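You operate a simulated robot arm through the tools that you are given. There is no shell and no other tool.

The job below is to be done with a simulated robot arm. You get a single attempt, and the scene is never put back.

JOB
Oil the long table's leg pivot and turn the leg wheel to its low stop.
Fine: shut the paint tin first, to keep oil out of it; three strokes of the oiler, wipe the drip with the tack rag, rag back, leg wheel to its low stop. What is to be rubbed or washed off counts as gone when no trace of it is left.

It is judged by the outcome, as a careful person would: the job done as asked, and still so three seconds after it is handed in. It fails if anything else is knocked over, pushed out of place, dropped, spilled or broken.

ROBOT AND FRAMES
A 6-joint arm with a two-finger gripper, fixed in place. Base frame: the origin is on the floor under the middle of its stand, x ahead of it, y to its left, z up. Units: mm, rad, N and s.
It reaches about 718 mm from its shoulder. Its first joint turns from -1.204 to 3.002 rad. Payload 3 kg.
Tool frame: one jaw stands still; the origin (TCP) lies on its face and is the grasp point; the fingertips stand 30 mm ahead of it; z points along the fingers, y is the line along which they close. The gripper opens to 96 mm; its body begins 53 mm behind the TCP.
Orientation is told as [roll, pitch, yaw] about the base's x, y, z axes, in that order, counted from this pose: with the fingers straight down and closing along the base's y, the tool's x points along the base's -x, its y along +y and its z along -z.

CONTROLS
- The arm moves only by the tool drive_tool. Its argument "targets" is a list of rows, each an object (a shift or turn left out is 0, a gripper value left out holds the last) with "grip": the finger opening in mm, from 0 to 96; "delta_pos": the shift along the tool's x, y, z in units of 50 mm (1.0 is 50 mm), a list of three; "delta_rot": the turn, a rotation vector about the tool's x, y, z in units of 5 degrees (1.0 is 5 degrees), a list of three. In form: [{"grip": grip, "delta_pos": [dx, dy, dz], "delta_rot": [wx, wy, wz]}, ...]. A call has 1 to 20 rows; each row shifts and turns the commanded pose from where the row before left it, along the tool's axes as they then stand. A call with a number of a shift or a turn outside -1 to 1 is refused whole. Each row takes 0.2 s and may step no farther than 50 mm and 0.15 rad from the row before; otherwise, or with a gripper value out of range, the whole call is refused. Where a pose cannot be reached the arm comes as near as it can. A force on the tool above 90 N (or 10 N above the force at the start of the call, whichever is more), or a blocked arm, ends the call early, and 0.2 s more pass. The fingers move at their own pace (about 153 mm/s each) and stop on an object; they squeeze with about 37 N. The grip force told is the motor's: it shows also when the fingers shut on nothing. Time passes only in rows, and 0.2 s behind the last, so rows that do not move let the fingers close. It gives the time, the measured TCP pose, the force on the tool (base axes), the opening and the grip force at its end, in the units of the frame above (readings bear some noise), with the torque about the TCP (base axes, N m) and any sound that the robot's microphone picked up.
- Cameras (640 x 400 px; columns grow to the right, rows downward): "scene" is fixed at [50.6, -646.6, 1334.1]; the picture's right is [0.58, -0.81, 0.00], its down [-0.43, -0.31, -0.85] and it looks along [0.69, 0.49, -0.53] (base axes); focal length 312 px, centre (320, 200). "wrist" rides on the gripper at [73, 22, -83] in the tool frame; the picture's right is [-0.29, 0.96, 0.00], its down [-0.66, -0.20, -0.72] and it looks along [-0.69, -0.21, 0.69] (tool axes); focal length 247 px, centre (320, 200). There is no depth. A picture from a camera that has moved, and an enlarged one, comes with that camera's place and axes in the base frame and with its lens.
- get_image(camera): a new picture of that camera. No time passes.
- lift_body(by): slides the trunk up (or, below 0, down) by that many mm; the arm rides with it, the base frame stays. It gives what a move gives, with no picture.
- zoom(camera, box): a new picture of the part [left, top, right, bottom] of that camera's present view, enlarged. No time passes.
- job_done(): hands the job in; it is judged then, once.

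Nothing tells you positions but the pictures and the camera data. Unless the task says otherwise, let go and move clear before handing in.

The tools are called after "Request:" as a command line: name --argument value ..., lists and objects as JSON in quotes. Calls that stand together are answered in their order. drive_tool: Moves the arm, as the interface text tells. Its arguments: {"type":"object","properties":{"targets":{"type":"array"}},"required":["targets"]} The other tools are called the same way: lift_body (by) moves the trunk up or down; get_image (camera) takes a picture; zoom (camera, box) takes an enlarged picture of a part of a camera's view; job_done () hands the job in.

At the start:

```text
time: 0.0
ee_pos: [301.0, -421.6, 1191.6]
tool_rot: [-0.001, 0.001, 0.001]
contact_force: [-0.3, -0.5, -0.7]
wrist_torque: [0.0, 0.0, 0.04]
width: 95.8
grip_force: 0.1
trunk travel left (down, up): [-752.0, 188.0]
```

scene: 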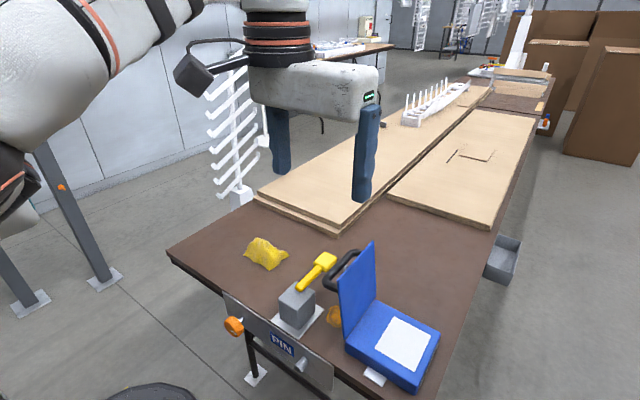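
wrist: 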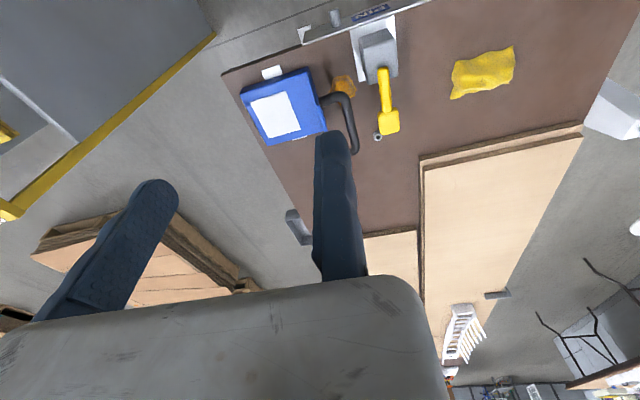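

I see a long table with a blue tin whose lid stands open, a grey block with a yellow-handled lever, a yellow rag, an orange knob on a front plate marked "PIN". I'll look closer before moving anything.

Request:
zoom --camera "scene" --box '[220, 220, 460, 400]'

Request:
zoom --camera "wrist" --box '[220, 0, 540, 200]'

Request:
zoom --camera "scene" --box '[220, 280, 340, 400]'

```text
2.22 times, centred on (340, 310) of scene
camera zoom: at [50.6, -646.6, 1334.1], right [0.58, -0.81, 0.0], down [-0.43, -0.31, -0.85], along [0.69, 0.49, -0.53], focal length 694 px, centre (276, -44)
```

zoom: 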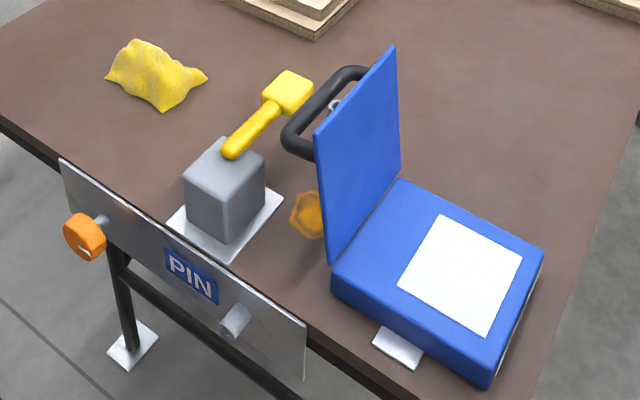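

```text
2.00 times, centred on (380, 100) of wrist
camera zoom: at [226.7, -397.9, 1274.9], right [0.29, 0.96, 0.0], down [0.66, -0.2, 0.72], along [0.69, -0.21, -0.69], focal length 494 px, centre (200, 400)
```

zoom: 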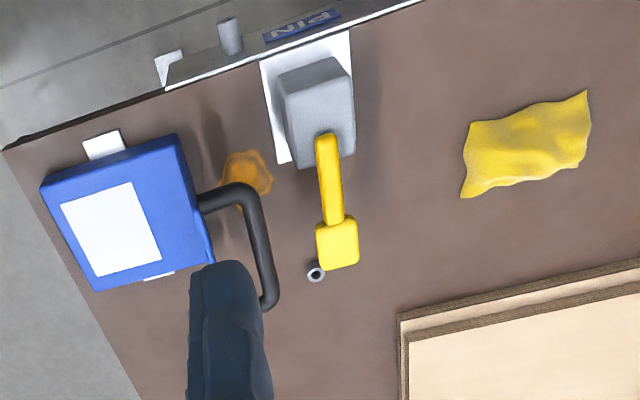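

```text
3.33 times, centred on (280, 340) of scene
camera zoom: at [50.6, -646.6, 1334.1], right [0.58, -0.81, 0.0], down [-0.43, -0.31, -0.85], along [0.69, 0.49, -0.53], focal length 1042 px, centre (453, -267)
```

zoom: 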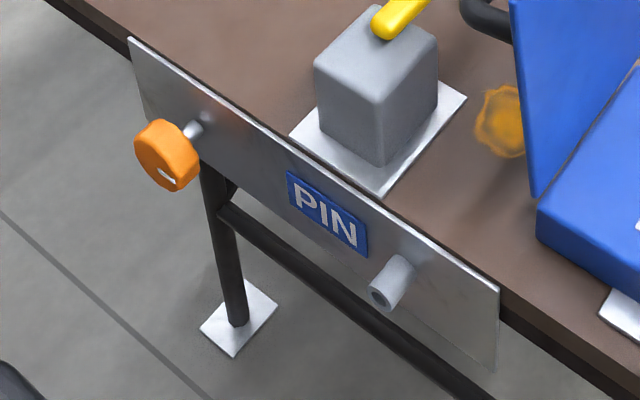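

The tin (blue, lid up) is around x 430, y -530, the brown drip near (438, -413), table top near z 750. I'll take tighter zooms of each item before planning.

Request:
zoom --camera "scene" --box '[215, 305, 265, 345]'

Request:
zoom --camera "scene" --box '[265, 240, 365, 340]'

Request:
zoom --camera "scene" --box '[320, 230, 450, 400]'

Request:
zoom --camera "wrist" --box '[330, 0, 430, 160]'

Request:
zoom --camera "wrist" --box '[230, 50, 360, 160]'

Request:
zoom --camera "scene" --box '[230, 310, 340, 400]'

```text
10.00 times, centred on (240, 325) of scene
camera zoom: at [50.6, -646.6, 1334.1], right [0.58, -0.81, 0.0], down [-0.43, -0.31, -0.85], along [0.69, 0.49, -0.53], focal length 3125 px, centre (1120, -1050)
```

zoom: 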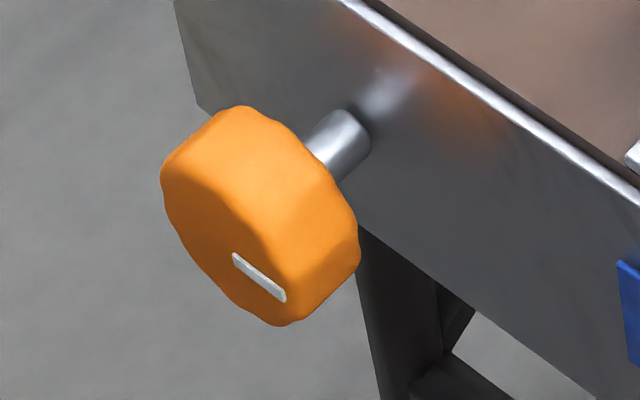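

```text
4.00 times, centred on (315, 290) of scene
camera zoom: at [50.6, -646.6, 1334.1], right [0.58, -0.81, 0.0], down [-0.43, -0.31, -0.85], along [0.69, 0.49, -0.53], focal length 1250 px, centre (340, -160)
```

zoom: 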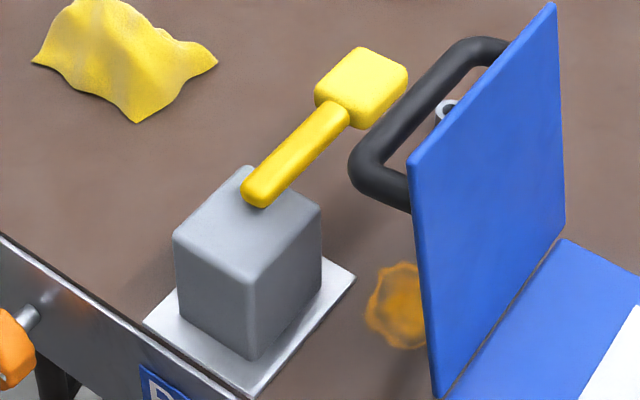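

```text
2.35 times, centred on (385, 315) of scene
camera zoom: at [50.6, -646.6, 1334.1], right [0.58, -0.81, 0.0], down [-0.43, -0.31, -0.85], along [0.69, 0.49, -0.53], focal length 735 px, centre (167, -71)
```

zoom: 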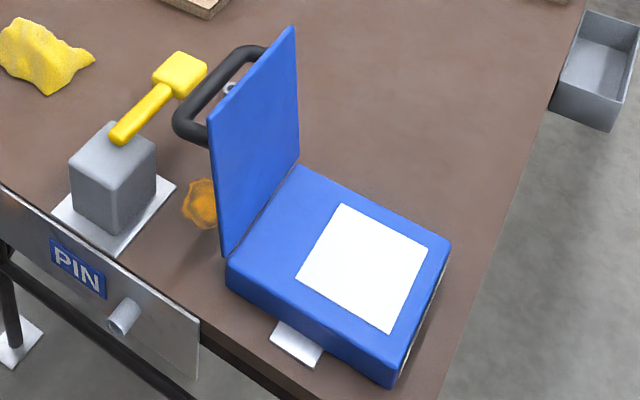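

```text
2.50 times, centred on (380, 80) of wrist
camera zoom: at [226.7, -397.9, 1274.9], right [0.29, 0.96, 0.0], down [0.66, -0.2, 0.72], along [0.69, -0.21, -0.69], focal length 617 px, centre (170, 500)
```

zoom: 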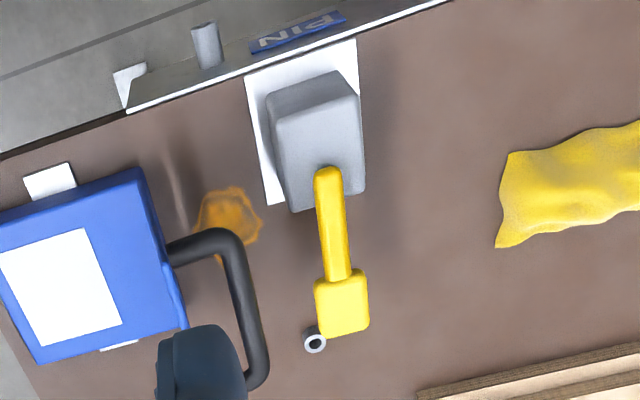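

```text
3.64 times, centred on (295, 105) of wrist
camera zoom: at [226.7, -397.9, 1274.9], right [0.29, 0.96, 0.0], down [0.66, -0.2, 0.72], along [0.69, -0.21, -0.69], focal length 898 px, centre (411, 546)
```

zoom: 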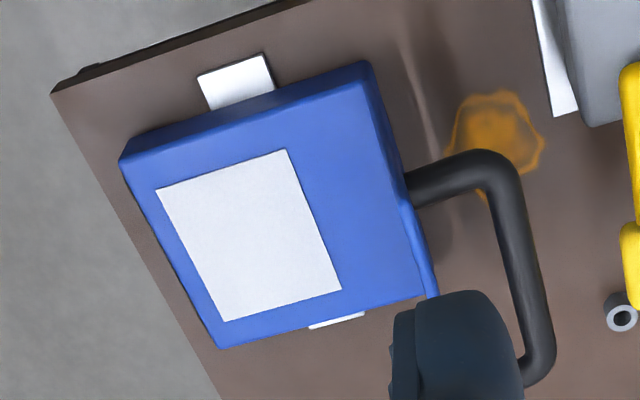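

```text
4.44 times, centred on (285, 355) of scene
camera zoom: at [50.6, -646.6, 1334.1], right [0.58, -0.81, 0.0], down [-0.43, -0.31, -0.85], along [0.69, 0.49, -0.53], focal length 1389 px, centre (476, -489)
```

zoom: 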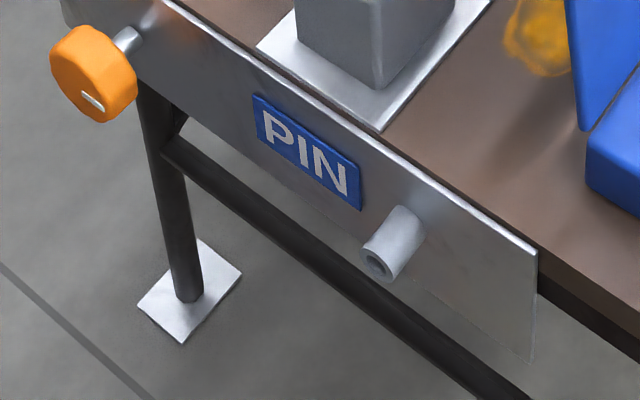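

The hinge of the tin lid runs along x at about y -475, z 790, with the lid leaning back to +y; the oiler lever runs along x at y -336, z about 807, and the rag lies near (490, -150). I'll now move the arm, high above everything, to see the wheel and plate better.

Request:
drive_tool --targets '[{"delta_pos": [0.355, 0.605, 0.0]}, {"delta_pos": [0.355, 0.605, 0.3]}, {"delta_pos": [0.355, 0.605, 0.3]}, {"delta_pos": [0.355, 0.605, 0.3]}]'

Request:
get_image --camera "wrist"

Request:
get_image --camera "scene"

```text
time: 1.0
ee_pos: [248.2, -287.9, 1164.5]
tool_rot: [-0.002, 0.0, -0.001]
contact_force: [-0.3, 0.7, 0.3]
wrist_torque: [-0.04, 0.0, -0.01]
width: 96.3
grip_force: 0.1
out of reach, approached as far as the arm can: row 2, 3, 4
trunk travel left (down, up): [-752.0, 188.0]
```

```text
taken
camera wrist: at [174.7, -265.3, 1247.5], right [0.29, 0.96, 0.0], down [0.66, -0.2, 0.72], along [0.69, -0.21, -0.69], focal length 247 px, centre (320, 200)
```

wrist: 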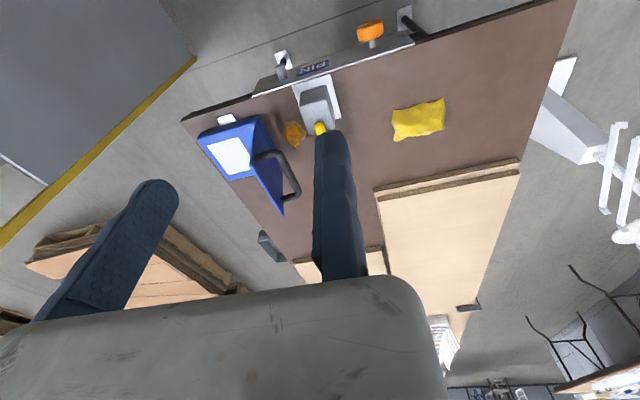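

```text
taken
```

scene: 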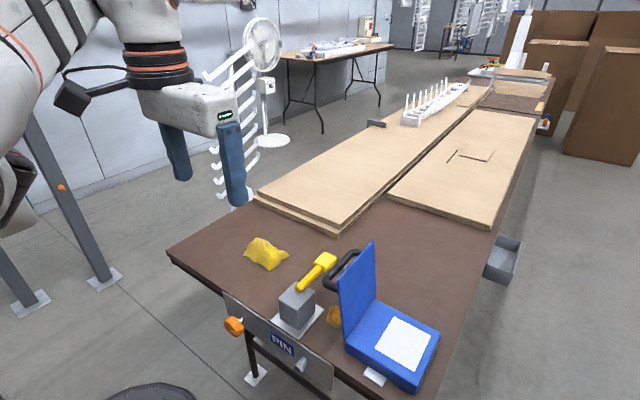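

From this view the wheel is visible at the top of the wrist picture. I'll zoom on it and on the plate and lid.

Request:
zoom --camera "wrist" --box '[340, 0, 430, 60]'

Request:
zoom --camera "wrist" --box '[190, 50, 350, 220]'

Request:
zoom --camera "wrist" --box '[240, 0, 460, 150]'

```text
6.67 times, centred on (385, 30) of wrist
camera zoom: at [174.7, -265.3, 1247.5], right [0.29, 0.96, 0.0], down [0.66, -0.2, 0.72], along [0.69, -0.21, -0.69], focal length 1646 px, centre (-113, 1333)
```

zoom: 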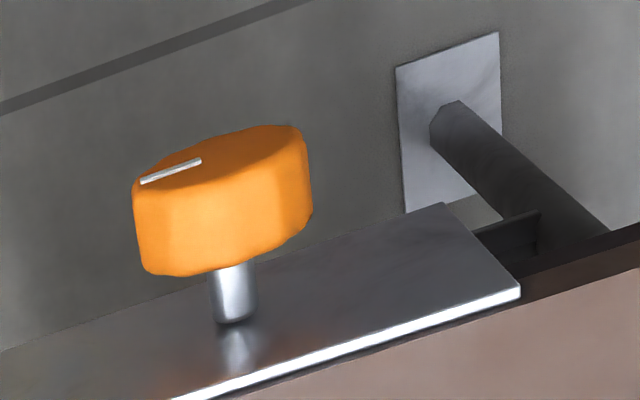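

```text
2.35 times, centred on (270, 135) of wrist
camera zoom: at [174.7, -265.3, 1247.5], right [0.29, 0.96, 0.0], down [0.66, -0.2, 0.72], along [0.69, -0.21, -0.69], focal length 581 px, centre (438, 353)
```

zoom: 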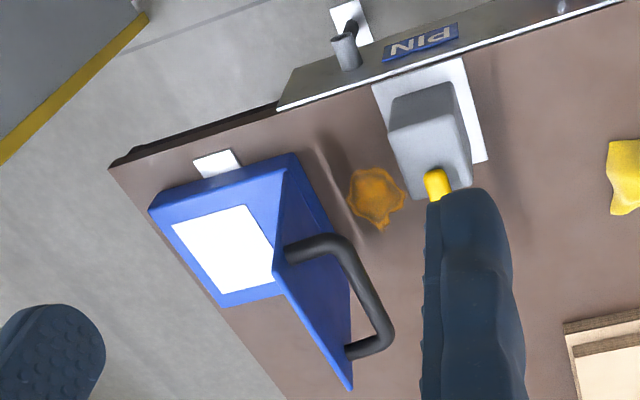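

```text
2.67 times, centred on (350, 75) of wrist
camera zoom: at [174.7, -265.3, 1247.5], right [0.29, 0.96, 0.0], down [0.66, -0.2, 0.72], along [0.69, -0.21, -0.69], focal length 659 px, centre (240, 533)
```

zoom: 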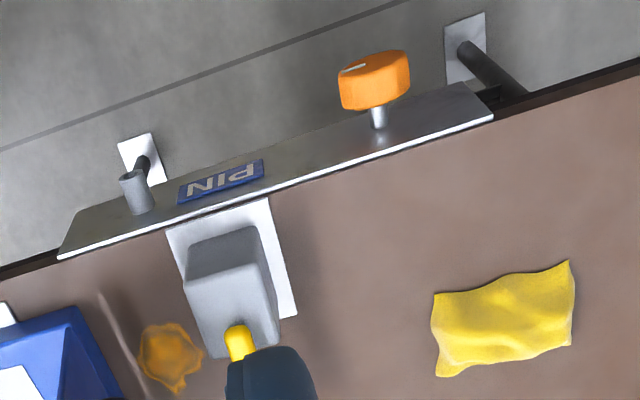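

Wheel centre comes out near (318, -206, 676), about 50 mm across, with its white mark pointing mostly toward -y. I'll lower the trunk part way so the table comes into comfortable reach, then look again.

Request:
lift_body --by -200

Request:
get_image --camera "scene"

Request:
get_image --camera "wrist"

```text
time: 3.2
ee_pos: [250.7, -289.6, 964.2]
tool_rot: [0.001, 0.001, 0.001]
contact_force: [0.0, -0.3, -0.1]
wrist_torque: [0.0, 0.01, -0.01]
width: 95.8
grip_force: 0.1
trunk travel left (down, up): [-552.0, 388.0]
```

```text
taken
```

scene: 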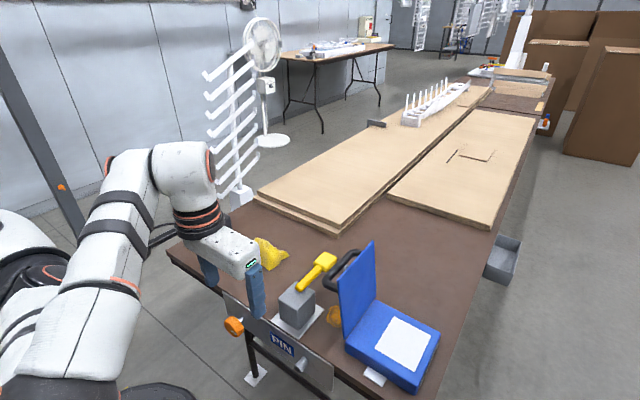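

```text
taken
camera wrist: at [176.5, -267.4, 1047.0], right [0.29, 0.96, 0.0], down [0.66, -0.2, 0.72], along [0.69, -0.21, -0.69], focal length 247 px, centre (320, 200)
```

wrist: 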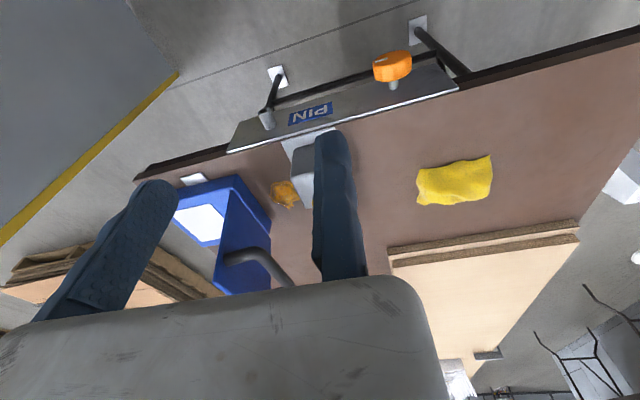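

Request:
zoom --camera "wrist" --box '[350, 30, 450, 110]'

Request:
zoom --camera "wrist" --box '[160, 160, 320, 300]'

Request:
zoom --camera "scene" --box '[0, 120, 280, 400]'

Request:
zoom --camera "wrist" --box '[220, 60, 360, 150]'

```text
5.00 times, centred on (400, 70) of wrist
camera zoom: at [176.5, -267.4, 1047.0], right [0.29, 0.96, 0.0], down [0.66, -0.2, 0.72], along [0.69, -0.21, -0.69], focal length 1235 px, centre (-80, 850)
```

zoom: 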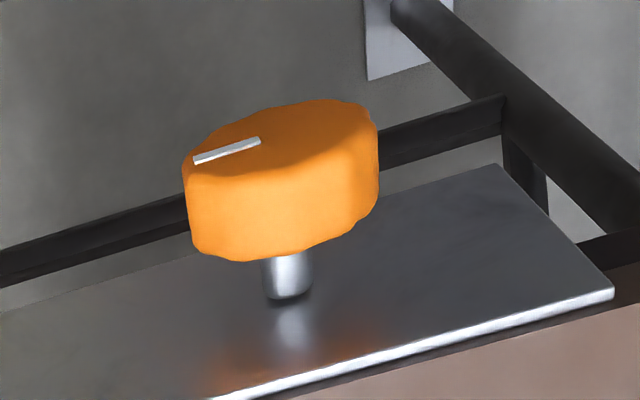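

```text
2.86 times, centred on (240, 230) of wrist
camera zoom: at [176.5, -267.4, 1047.0], right [0.29, 0.96, 0.0], down [0.66, -0.2, 0.72], along [0.69, -0.21, -0.69], focal length 706 px, centre (549, 114)
```

zoom: 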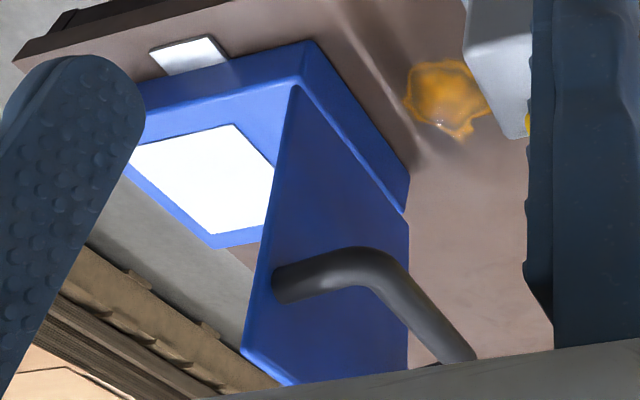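

```text
1.43 times, centred on (140, 260) of scene
camera zoom: at [50.6, -646.6, 1334.1], right [0.58, -0.81, 0.0], down [-0.43, -0.31, -0.85], along [0.69, 0.49, -0.53], focal length 446 px, centre (577, 114)
```

zoom: 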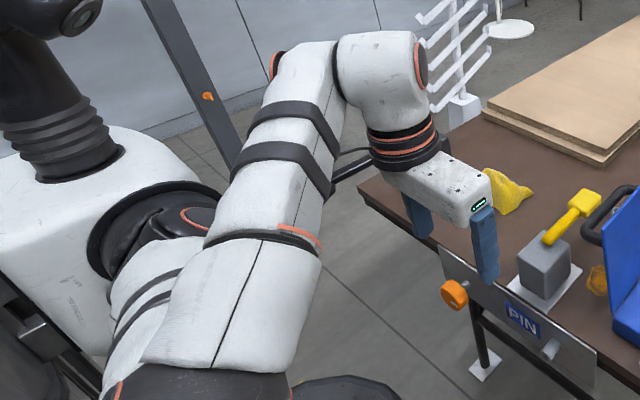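

```text
4.44 times, centred on (290, 105) of wrist
camera zoom: at [176.5, -267.4, 1047.0], right [0.29, 0.96, 0.0], down [0.66, -0.2, 0.72], along [0.69, -0.21, -0.69], focal length 1098 px, centre (453, 622)
```

zoom: 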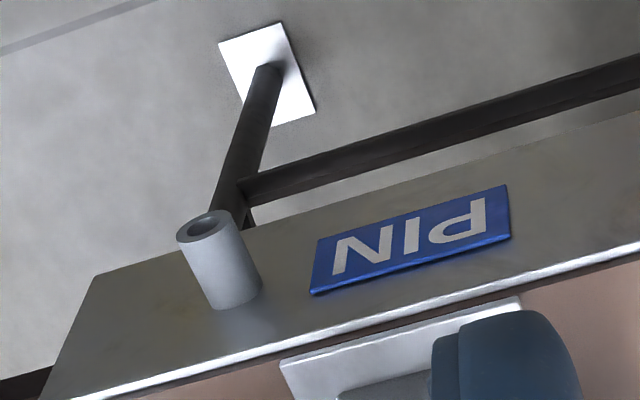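

The arm hangs from a torso with a low elbow; nothing is near the gripper now. I'll close the fingers and go above and behind the tin's lid (about x 410, y -400, z 1000) to push it over from its outer side.

Request:
drive_tool --targets '[{"grip": 0, "delta_pos": [0, 0, -0.7]}, {"delta_pos": [-0.6, -0.44, 0]}, {"delta_pos": [-0.65, -0.44, 0]}, {"delta_pos": [-0.65, -0.44, 0]}, {"delta_pos": [-0.65, -0.44, 0]}, {"delta_pos": [-0.65, -0.44, 0]}]'

Request:
get_image --camera "scene"

Request:
get_image --camera "wrist"

```text
time: 4.6
ee_pos: [401.2, -407.0, 991.7]
tool_rot: [0.002, 0.002, 0.001]
contact_force: [0.9, -0.9, -0.1]
wrist_torque: [0.03, 0.0, -0.02]
width: 0.2
grip_force: 33.0
out of reach, approached as far as the arm can: row 6
trunk travel left (down, up): [-552.0, 388.0]
```

```text
taken
```

scene: 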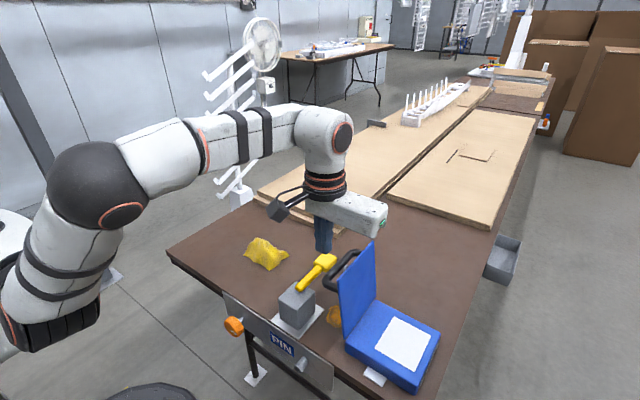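

```text
taken
camera wrist: at [327.7, -384.8, 1075.4], right [0.29, 0.96, 0.0], down [0.66, -0.2, 0.72], along [0.69, -0.21, -0.69], focal length 247 px, centre (320, 200)
```

wrist: 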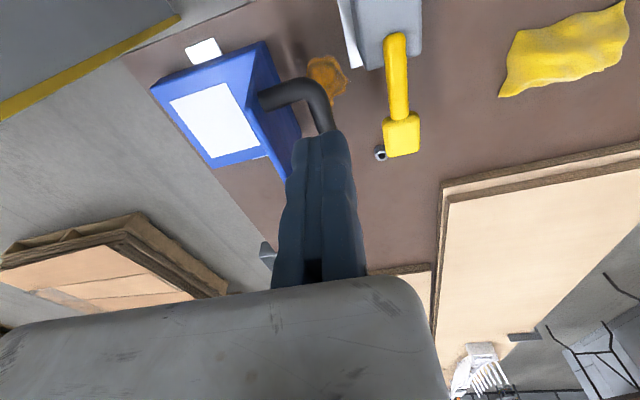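

The arm settled close to its target, about 10 mm off. I'll hold still one row and make a small test move in free space to learn how it tracks.

Request:
drive_tool --targets '[{"delta_pos": [0, 0, 0]}]'

Request:
drive_tool --targets '[{"delta_pos": [0, 0, 0.4]}, {"delta_pos": [0, 0, 0]}]'

```text
time: 5.0
ee_pos: [400.1, -406.8, 993.3]
tool_rot: [0.001, 0.002, 0.001]
contact_force: [0.2, 0.1, 0.4]
wrist_torque: [-0.03, 0.0, 0.01]
width: 0.0
grip_force: 33.3
trunk travel left (down, up): [-552.0, 388.0]
```

```text
time: 5.6
ee_pos: [399.6, -405.7, 973.3]
tool_rot: [0.0, 0.0, 0.0]
contact_force: [0.2, 0.1, 1.1]
wrist_torque: [-0.03, -0.01, 0.02]
width: 0.1
grip_force: 33.1
trunk travel left (down, up): [-552.0, 388.0]
```

Tracking is good. I'll move to x 410 and lower toward z 940, staying on the +y side of the lid.

Request:
drive_tool --targets '[{"delta_pos": [0, 0, 0.4]}, {"delta_pos": [-0.2, 0, 0.2]}, {"delta_pos": [0, 0, 0]}]'

Request:
zoom --camera "scene" --box '[250, 170, 450, 330]'

Request:
get_image --camera "wrist"

```text
time: 6.4
ee_pos: [410.7, -407.4, 942.9]
tool_rot: [0.0, 0.0, 0.001]
contact_force: [-1.3, 0.5, 0.5]
wrist_torque: [-0.02, -0.01, 0.0]
width: 0.0
grip_force: 33.4
trunk travel left (down, up): [-552.0, 388.0]
```

```text
2.50 times, centred on (350, 250) of scene
camera zoom: at [50.6, -646.6, 1334.1], right [0.58, -0.81, 0.0], down [-0.43, -0.31, -0.85], along [0.69, 0.49, -0.53], focal length 781 px, centre (245, 75)
```

zoom: 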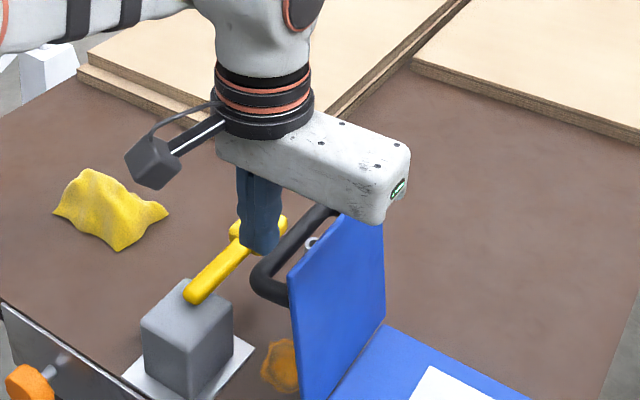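

```text
taken
camera wrist: at [335.8, -383.9, 1025.7], right [0.29, 0.96, 0.0], down [0.66, -0.2, 0.72], along [0.69, -0.21, -0.69], focal length 247 px, centre (320, 200)
```

wrist: 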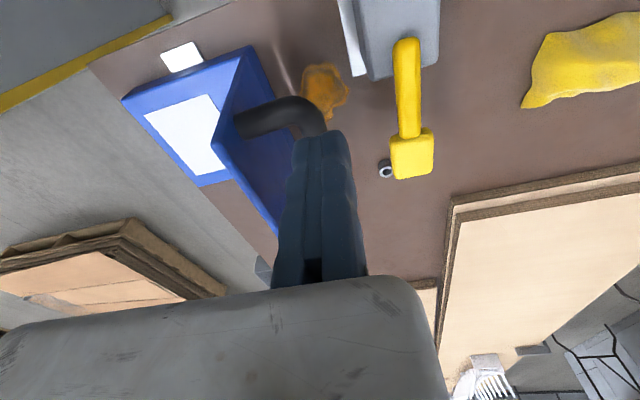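

I'm at (411, -407, 943), fingertips just above the handle's level and behind the lid. Now I push slowly toward -y until I feel the lid.

Request:
drive_tool --targets '[{"delta_pos": [0, -0.16, 0]}, {"delta_pos": [0, -0.16, 0]}, {"delta_pos": [0, -0.16, 0]}]'

Request:
zoom --camera "scene" --box '[250, 170, 450, 330]'

```text
time: 7.2
ee_pos: [409.8, -430.3, 942.6]
tool_rot: [0.001, 0.001, 0.001]
contact_force: [-0.3, -0.2, 0.2]
wrist_torque: [0.03, 0.01, -0.03]
width: 0.0
grip_force: 33.0
trunk travel left (down, up): [-552.0, 388.0]
```

```text
2.50 times, centred on (350, 250) of scene
camera zoom: at [50.6, -646.6, 1334.1], right [0.58, -0.81, 0.0], down [-0.43, -0.31, -0.85], along [0.69, 0.49, -0.53], focal length 781 px, centre (245, 75)
```

zoom: 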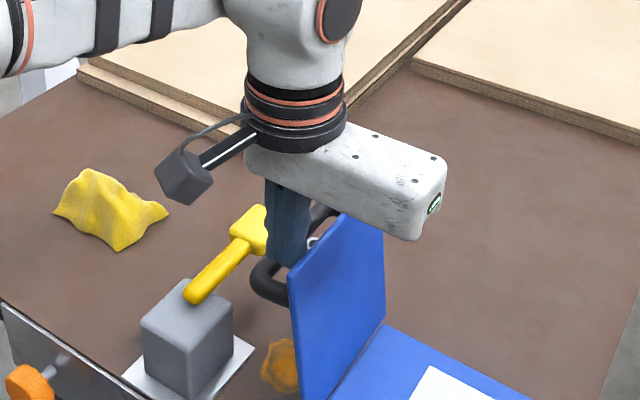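

No contact yet; the lid hasn't moved. I continue in small steps.

Request:
drive_tool --targets '[{"delta_pos": [0, -0.16, 0]}, {"delta_pos": [0, -0.16, 0]}, {"delta_pos": [0, -0.16, 0]}, {"delta_pos": [0, -0.16, 0]}]'

Request:
zoom --camera "scene" --box '[250, 170, 450, 330]'

```text
time: 8.2
ee_pos: [410.0, -462.2, 942.0]
tool_rot: [0.0, 0.0, -0.002]
contact_force: [0.1, 0.1, 0.3]
wrist_torque: [0.0, 0.03, 0.0]
width: 0.0
grip_force: 33.0
trunk travel left (down, up): [-552.0, 388.0]
```

```text
2.50 times, centred on (350, 250) of scene
camera zoom: at [50.6, -646.6, 1334.1], right [0.58, -0.81, 0.0], down [-0.43, -0.31, -0.85], along [0.69, 0.49, -0.53], focal length 781 px, centre (245, 75)
```

zoom: 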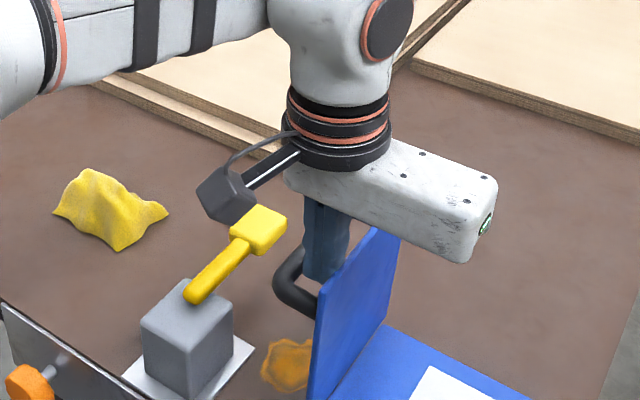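

The lid is moving easily with the fingers, now roughly upright. I keep pushing in small steps past vertical.

Request:
drive_tool --targets '[{"delta_pos": [0, -0.14, 0]}, {"delta_pos": [0, -0.14, 0]}, {"delta_pos": [0, -0.14, 0]}, {"delta_pos": [0, -0.14, 0]}]'

Request:
zoom --camera "scene" --box '[250, 170, 450, 330]'

Request:
get_image --camera "wrist"

```text
time: 9.2
ee_pos: [412.2, -490.9, 941.6]
tool_rot: [-0.001, 0.0, -0.001]
contact_force: [-0.2, 1.3, -0.2]
wrist_torque: [-0.01, -0.01, -0.02]
width: 0.0
grip_force: 33.2
trunk travel left (down, up): [-552.0, 388.0]
```

```text
2.50 times, centred on (350, 250) of scene
camera zoom: at [50.6, -646.6, 1334.1], right [0.58, -0.81, 0.0], down [-0.43, -0.31, -0.85], along [0.69, 0.49, -0.53], focal length 781 px, centre (245, 75)
```

zoom: 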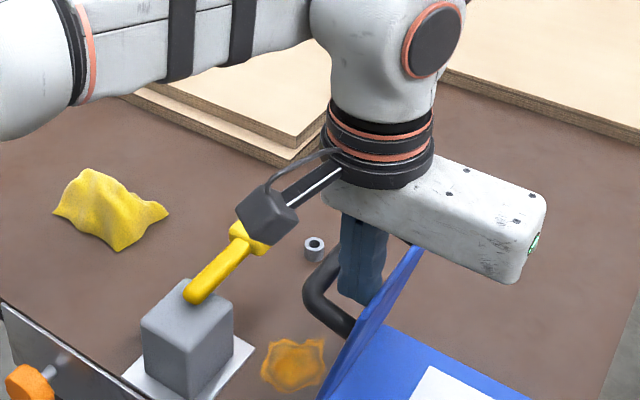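

```text
taken
camera wrist: at [337.5, -468.1, 1025.3], right [0.29, 0.96, 0.0], down [0.66, -0.2, 0.72], along [0.69, -0.21, -0.69], focal length 247 px, centre (320, 200)
```

wrist: 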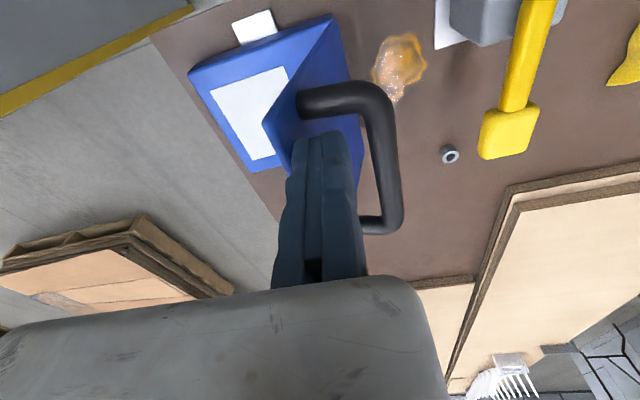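

The lid is now about 20° past upright and follows lightly (1 N). I continue along its arc, lowering the fingertips as it tips over.

Request:
drive_tool --targets '[{"delta_pos": [0, -0.15, 0.12]}, {"delta_pos": [0, -0.15, 0.12]}, {"delta_pos": [0, -0.15, 0.12]}]'

Request:
zoom --camera "scene" --box '[270, 190, 470, 350]'

Request:
get_image --camera "wrist"

```text
time: 10.0
ee_pos: [411.8, -511.9, 930.0]
tool_rot: [-0.011, -0.007, 0.0]
contact_force: [14.6, -9.3, 33.4]
wrist_torque: [0.04, -0.08, -0.07]
width: 6.0
grip_force: 32.6
trunk travel left (down, up): [-552.0, 388.0]
```

```text
2.50 times, centred on (370, 270) of scene
camera zoom: at [50.6, -646.6, 1334.1], right [0.58, -0.81, 0.0], down [-0.43, -0.31, -0.85], along [0.69, 0.49, -0.53], focal length 781 px, centre (195, 25)
```

zoom: 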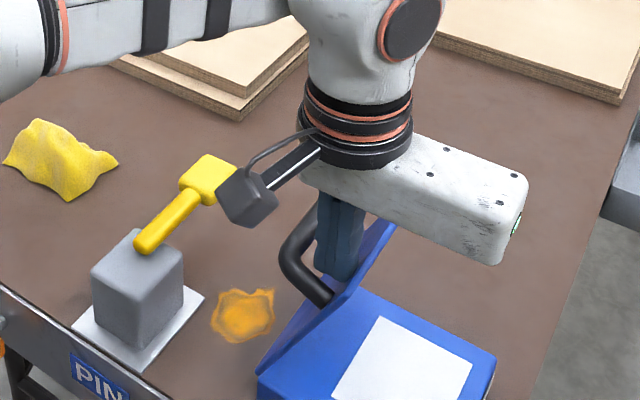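

```text
taken
camera wrist: at [337.3, -488.8, 1012.0], right [0.29, 0.96, -0.01], down [0.66, -0.19, 0.73], along [0.7, -0.22, -0.68], focal length 247 px, centre (320, 200)
```

wrist: 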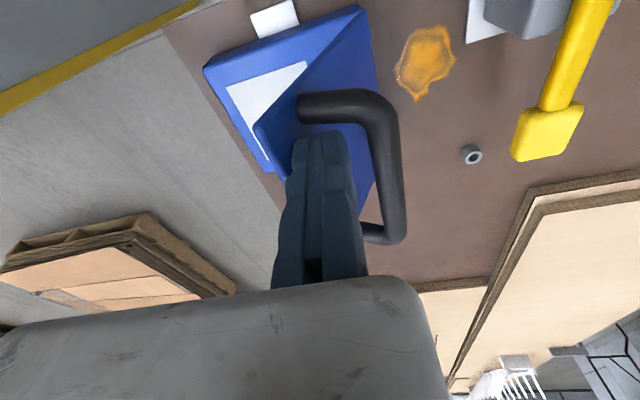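

The fingertips have wedged on the handle's near leg (33 N upward), so I back straight up and look at whether the lid stays where it is.

Request:
drive_tool --targets '[{"delta_pos": [0, 0.1, -0.4]}, {"delta_pos": [0, 0, -0.6]}, {"delta_pos": [0, 0, 0]}]'

Request:
zoom --camera "scene" --box '[270, 190, 470, 350]'

Request:
get_image --camera "wrist"

```text
time: 10.8
ee_pos: [409.9, -508.2, 973.2]
tool_rot: [0.001, 0.0, -0.001]
contact_force: [0.3, -0.1, -0.3]
wrist_torque: [0.02, 0.02, -0.01]
width: 0.1
grip_force: 32.8
trunk travel left (down, up): [-552.0, 388.0]
```

```text
2.50 times, centred on (370, 270) of scene
camera zoom: at [50.6, -646.6, 1334.1], right [0.58, -0.81, 0.0], down [-0.43, -0.31, -0.85], along [0.69, 0.49, -0.53], focal length 781 px, centre (195, 25)
```

zoom: 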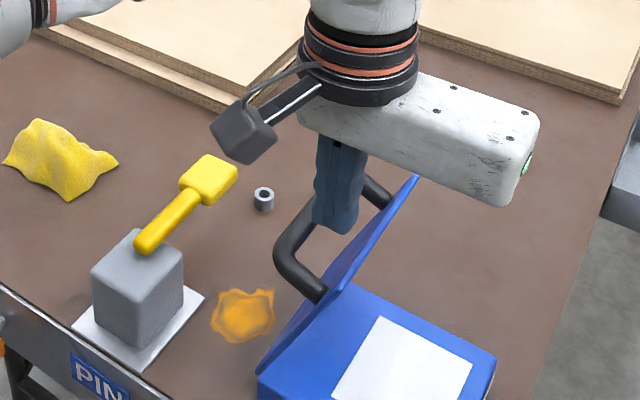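

```text
taken
camera wrist: at [336.3, -485.2, 1057.9], right [0.29, 0.96, 0.0], down [0.66, -0.2, 0.72], along [0.69, -0.21, -0.69], focal length 247 px, centre (320, 200)
```

wrist: 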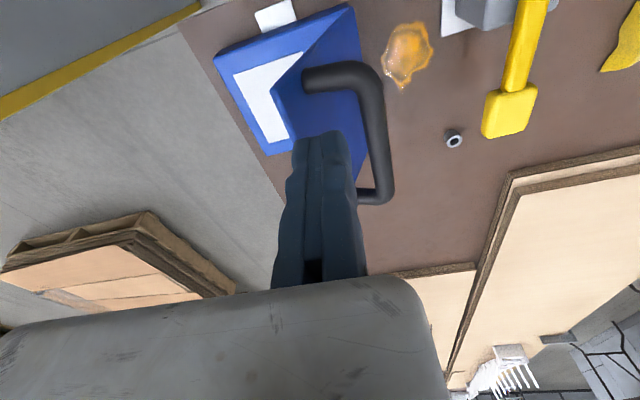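

The lid holds by friction at about 30° past upright. I'll go behind the handle's bar (around y -472, z 892) at its middle and push that toward -y and down.

Request:
drive_tool --targets '[{"delta_pos": [-0.2, 0.6, 0]}, {"delta_pos": [-0.2, 0.6, 0]}, {"delta_pos": [-0.2, 0.46, 0]}, {"delta_pos": [0, 0, 0.7]}, {"delta_pos": [0, 0, 0.66]}, {"delta_pos": [0, 0, 0]}]'

Request:
zoom --camera "scene" --box '[270, 190, 470, 350]'

Request:
get_image --camera "wrist"

```text
time: 12.2
ee_pos: [428.6, -432.4, 900.0]
tool_rot: [-0.001, 0.001, 0.001]
contact_force: [0.2, -0.9, -0.6]
wrist_torque: [0.04, 0.02, 0.01]
width: 0.0
grip_force: 33.2
out of reach, approached as far as the arm can: row 3
trunk travel left (down, up): [-552.0, 388.0]
```

```text
2.50 times, centred on (370, 270) of scene
camera zoom: at [50.6, -646.6, 1334.1], right [0.58, -0.81, 0.0], down [-0.43, -0.31, -0.85], along [0.69, 0.49, -0.53], focal length 781 px, centre (195, 25)
```

zoom: 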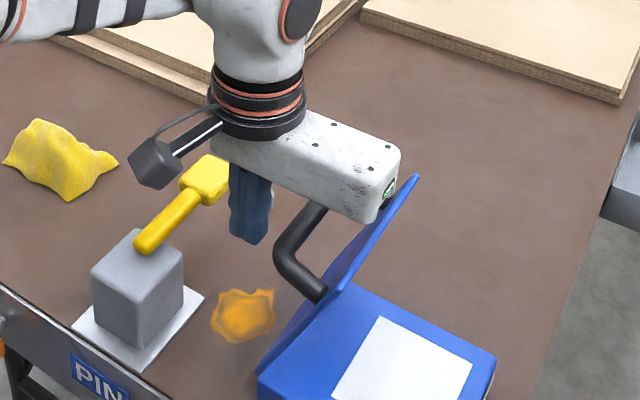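

```text
taken
camera wrist: at [354.8, -408.8, 983.0], right [0.29, 0.96, 0.0], down [0.66, -0.2, 0.72], along [0.69, -0.21, -0.69], focal length 247 px, centre (320, 200)
```

wrist: 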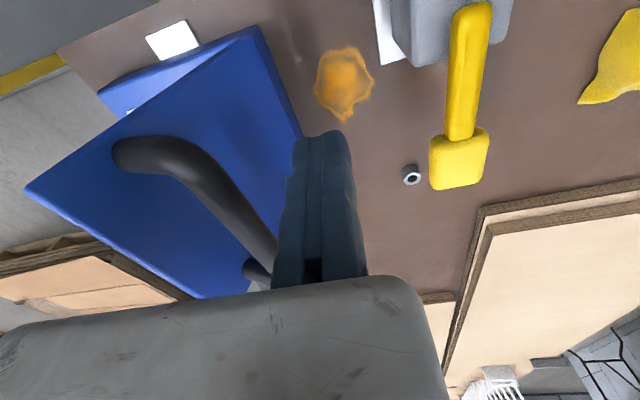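

I'm behind the handle bar now at (429, -432, 900). I push toward -y in small steps while lowering slightly to follow the bar.

Request:
drive_tool --targets '[{"delta_pos": [-0.1, -0.2, 0.04]}, {"delta_pos": [-0.1, -0.2, 0.04]}, {"delta_pos": [0, -0.2, 0.06]}, {"delta_pos": [0, -0.2, 0.06]}]'

Request:
zoom --camera "scene" --box '[270, 190, 470, 350]'

Request:
get_image --camera "wrist"

```text
time: 13.2
ee_pos: [437.1, -472.6, 889.9]
tool_rot: [-0.002, -0.001, -0.001]
contact_force: [0.8, 1.0, 0.3]
wrist_torque: [-0.01, 0.01, 0.02]
width: 0.2
grip_force: 32.8
trunk travel left (down, up): [-552.0, 388.0]
```

```text
2.50 times, centred on (370, 270) of scene
camera zoom: at [50.6, -646.6, 1334.1], right [0.58, -0.81, 0.0], down [-0.43, -0.31, -0.85], along [0.69, 0.49, -0.53], focal length 781 px, centre (195, 25)
```

zoom: 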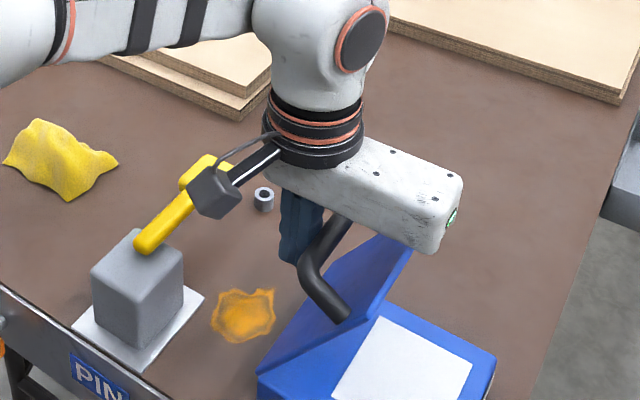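

```text
taken
camera wrist: at [363.4, -449.1, 973.0], right [0.29, 0.96, 0.0], down [0.66, -0.2, 0.72], along [0.69, -0.21, -0.69], focal length 247 px, centre (320, 200)
```

wrist: 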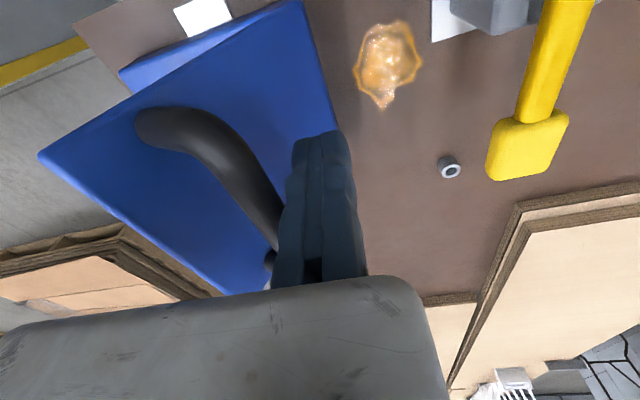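

Force stays around 1 N and the lid is at about 45–50°. I continue along the handle's arc.

Request:
drive_tool --targets '[{"delta_pos": [0, -0.2, 0.06]}, {"delta_pos": [0, -0.2, 0.1]}, {"delta_pos": [0, -0.2, 0.12]}, {"delta_pos": [0, -0.2, 0.14]}]'

Request:
zoom --camera "scene" --box '[290, 210, 490, 370]'

Request:
get_image --camera "wrist"

```text
time: 14.2
ee_pos: [436.4, -510.8, 867.5]
tool_rot: [0.0, 0.0, 0.0]
contact_force: [-0.3, 0.3, 0.3]
wrist_torque: [0.01, -0.01, 0.03]
width: 0.1
grip_force: 32.9
trunk travel left (down, up): [-552.0, 388.0]
```

```text
2.50 times, centred on (390, 290) of scene
camera zoom: at [50.6, -646.6, 1334.1], right [0.58, -0.81, 0.0], down [-0.43, -0.31, -0.85], along [0.69, 0.49, -0.53], focal length 781 px, centre (145, -25)
```

zoom: 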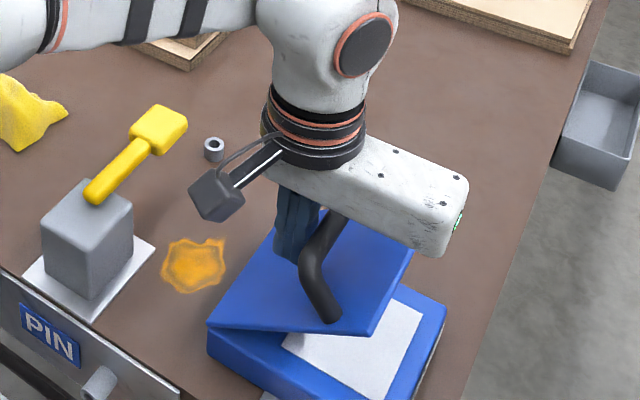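

```text
taken
camera wrist: at [363.3, -489.3, 950.9], right [0.29, 0.96, 0.0], down [0.66, -0.2, 0.72], along [0.69, -0.21, -0.69], focal length 247 px, centre (320, 200)
```

wrist: 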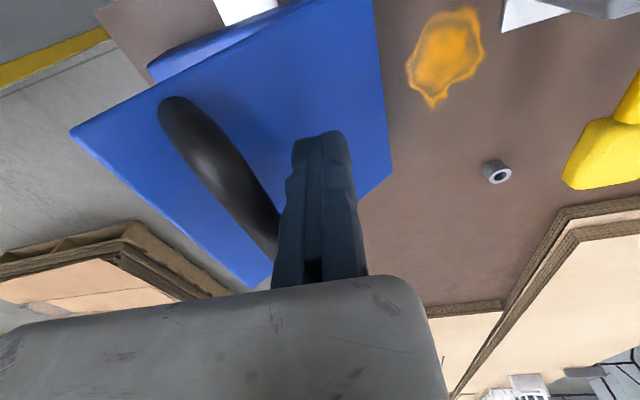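

The lid is nearly shut, about 15–20° to go. I keep following.

Request:
drive_tool --targets '[{"delta_pos": [0, -0.18, 0.08]}, {"delta_pos": [0, -0.18, 0.08]}, {"delta_pos": [0, -0.1, 0.08]}]'

Request:
zoom --camera "scene" --box '[290, 210, 490, 370]'

Request:
get_image --camera "wrist"

```text
time: 15.0
ee_pos: [436.4, -535.0, 856.4]
tool_rot: [0.0, 0.0, 0.0]
contact_force: [-0.9, 1.0, 0.1]
wrist_torque: [0.02, -0.01, -0.03]
width: 0.0
grip_force: 33.0
trunk travel left (down, up): [-552.0, 388.0]
```

```text
2.50 times, centred on (390, 290) of scene
camera zoom: at [50.6, -646.6, 1334.1], right [0.58, -0.81, 0.0], down [-0.43, -0.31, -0.85], along [0.69, 0.49, -0.53], focal length 781 px, centre (145, -25)
```

zoom: 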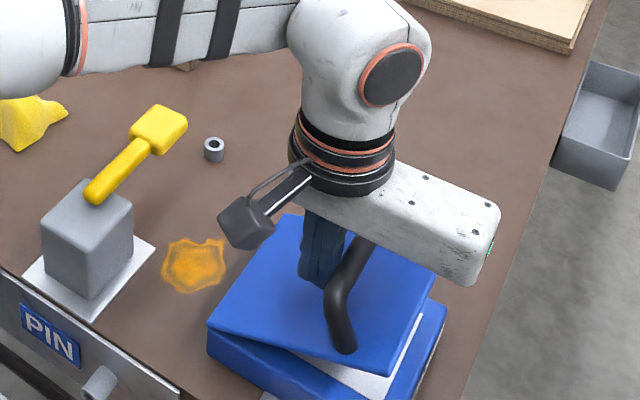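

```text
taken
camera wrist: at [363.6, -511.1, 939.8], right [0.29, 0.96, 0.0], down [0.66, -0.2, 0.72], along [0.69, -0.21, -0.69], focal length 247 px, centre (320, 200)
```

wrist: 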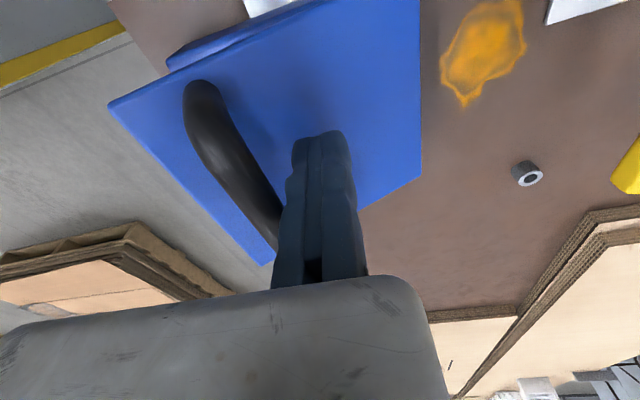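

About 10° remain. I'll now press down on the lid's face with the fingertips next to the handle, watching the force.

Request:
drive_tool --targets '[{"delta_pos": [0, -0.06, 0.16]}, {"delta_pos": [0, -0.06, 0.16]}, {"delta_pos": [0, -0.04, 0.1]}]'

Request:
zoom --camera "scene" --box '[290, 210, 490, 370]'

```text
time: 15.8
ee_pos: [437.4, -542.4, 835.8]
tool_rot: [-0.001, 0.001, 0.0]
contact_force: [0.0, -0.6, 0.1]
wrist_torque: [-0.01, -0.02, 0.0]
width: 0.0
grip_force: 33.1
trunk travel left (down, up): [-552.0, 388.0]
```

```text
2.50 times, centred on (390, 290) of scene
camera zoom: at [50.6, -646.6, 1334.1], right [0.58, -0.81, 0.0], down [-0.43, -0.31, -0.85], along [0.69, 0.49, -0.53], focal length 781 px, centre (145, -25)
```

zoom: 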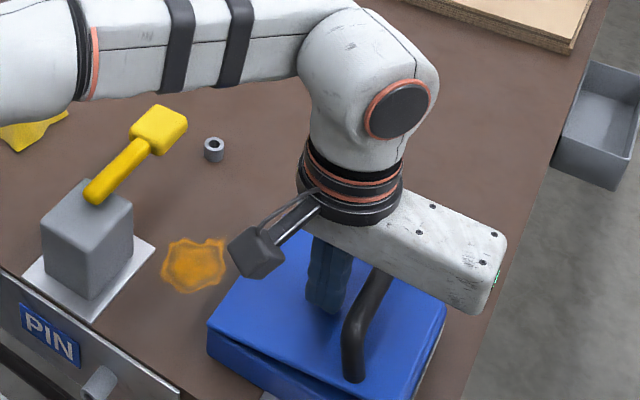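

Almost closed. I press a little further until I feel the stop.

Request:
drive_tool --targets '[{"delta_pos": [0, 0, 0.1]}, {"delta_pos": [0, 0, 0.08]}]'

Request:
zoom --camera "scene" --box '[290, 210, 490, 370]'

```text
time: 16.4
ee_pos: [437.5, -542.9, 827.9]
tool_rot: [-0.002, 0.001, 0.0]
contact_force: [-0.9, 0.3, -1.2]
wrist_torque: [0.01, 0.0, 0.01]
width: 0.2
grip_force: 32.8
trunk travel left (down, up): [-552.0, 388.0]
```

```text
2.50 times, centred on (390, 290) of scene
camera zoom: at [50.6, -646.6, 1334.1], right [0.58, -0.81, 0.0], down [-0.43, -0.31, -0.85], along [0.69, 0.49, -0.53], focal length 781 px, centre (145, -25)
```

zoom: 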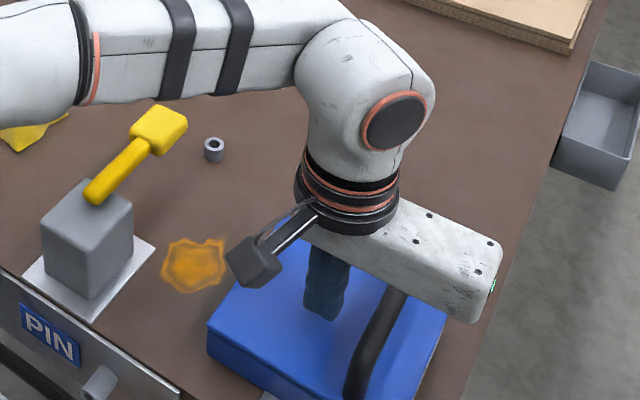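

Request:
drive_tool --targets '[{"delta_pos": [0, 0, 0.06]}, {"delta_pos": [0, 0, 0.06]}]'

Request:
zoom --camera "scene" --box '[330, 260, 450, 380]'

```text
time: 17.0
ee_pos: [437.8, -543.2, 820.5]
tool_rot: [0.001, 0.001, 0.0]
contact_force: [0.0, -0.1, 0.1]
wrist_torque: [0.03, 0.02, 0.0]
width: 0.1
grip_force: 32.9
trunk travel left (down, up): [-552.0, 388.0]
```

```text
3.33 times, centred on (390, 320) of scene
camera zoom: at [50.6, -646.6, 1334.1], right [0.58, -0.81, 0.0], down [-0.43, -0.31, -0.85], along [0.69, 0.49, -0.53], focal length 1042 px, centre (87, -200)
```

zoom: 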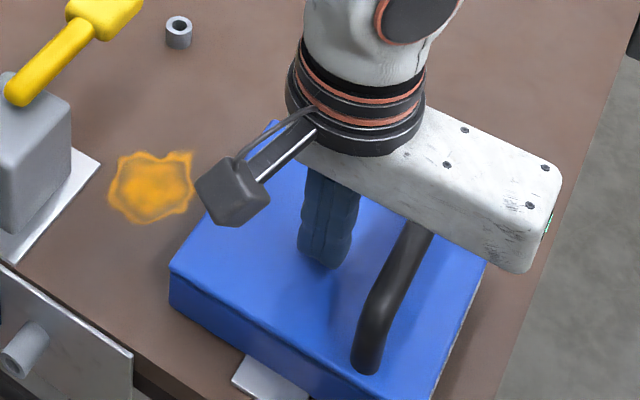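

The lid looks flush now. One more gentle press to confirm it's at its stop.

Request:
drive_tool --targets '[{"delta_pos": [0, 0, 0.06]}, {"delta_pos": [0, 0, 0.06]}, {"delta_pos": [0, 0, 0.04]}]'

Request:
zoom --camera "scene" --box '[330, 260, 450, 400]'

```text
time: 17.8
ee_pos: [437.6, -542.8, 813.3]
tool_rot: [-0.001, 0.0, -0.002]
contact_force: [0.5, -1.0, 4.4]
wrist_torque: [-0.04, 0.02, -0.02]
width: 6.0
grip_force: 33.1
trunk travel left (down, up): [-552.0, 388.0]
```

```text
2.86 times, centred on (390, 330) of scene
camera zoom: at [50.6, -646.6, 1334.1], right [0.58, -0.81, 0.0], down [-0.43, -0.31, -0.85], along [0.69, 0.49, -0.53], focal length 893 px, centre (120, -171)
```

zoom: 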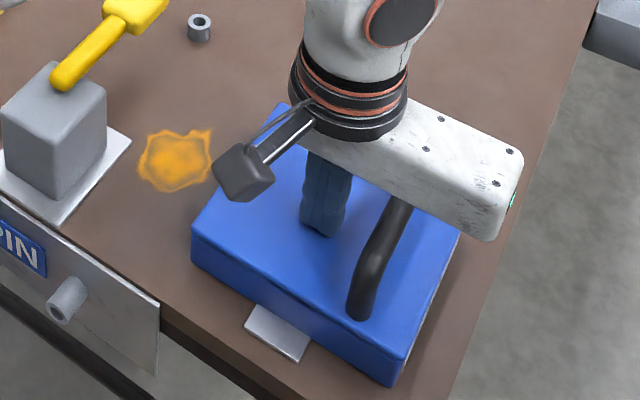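

Contact at the lid top (4 N). I press 2 mm more to seat it, then retreat straight up and check.

Request:
drive_tool --targets '[{"delta_pos": [0, 0, 0.06]}, {"delta_pos": [0, 0, 0]}]'

Request:
drive_tool --targets '[{"delta_pos": [0, 0.06, -0.3]}, {"delta_pos": [0, 0, -0.8]}, {"delta_pos": [0, 0.3, -0.8]}, {"delta_pos": [0.1, 0.6, -0.2]}, {"delta_pos": [0.1, 0.6, 0]}, {"delta_pos": [0, 0, 0]}]'

Request:
zoom --camera "scene" --box '[330, 260, 450, 400]'

Request:
get_image --camera "wrist"

```text
time: 18.4
ee_pos: [436.1, -542.5, 813.7]
tool_rot: [-0.007, -0.007, 0.001]
contact_force: [7.1, -9.4, 24.5]
wrist_torque: [-0.16, 0.0, 0.03]
width: 5.9
grip_force: 33.1
trunk travel left (down, up): [-552.0, 388.0]
```

```text
time: 19.8
ee_pos: [428.5, -463.9, 914.3]
tool_rot: [0.0, 0.002, 0.001]
contact_force: [1.0, -0.3, -0.7]
wrist_torque: [0.01, 0.0, 0.01]
width: 0.1
grip_force: 33.2
trunk travel left (down, up): [-552.0, 388.0]
```

```text
2.86 times, centred on (390, 330) of scene
camera zoom: at [50.6, -646.6, 1334.1], right [0.58, -0.81, 0.0], down [-0.43, -0.31, -0.85], along [0.69, 0.49, -0.53], focal length 893 px, centre (120, -171)
```

zoom: 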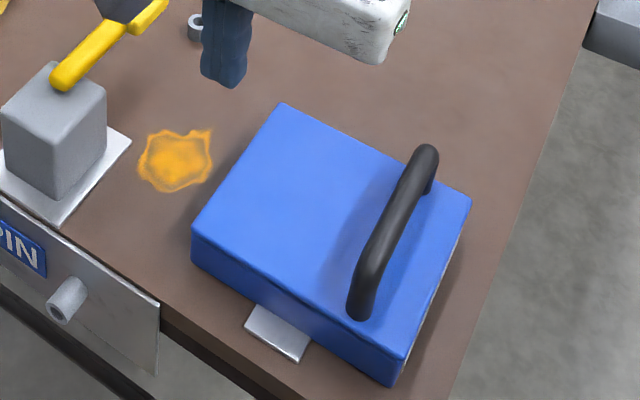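

```text
taken
camera wrist: at [353.6, -441.7, 997.2], right [0.29, 0.96, 0.0], down [0.66, -0.2, 0.72], along [0.69, -0.21, -0.69], focal length 247 px, centre (320, 200)
```

wrist: 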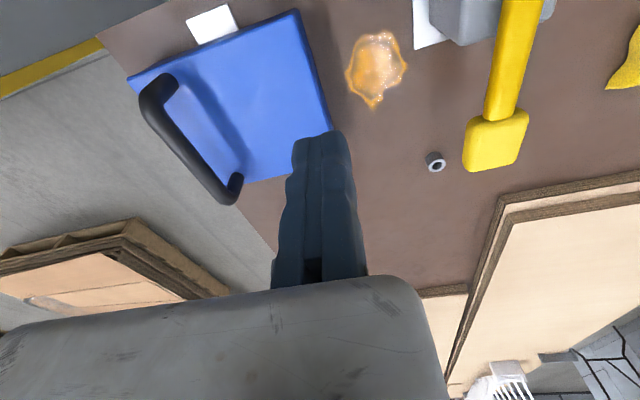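

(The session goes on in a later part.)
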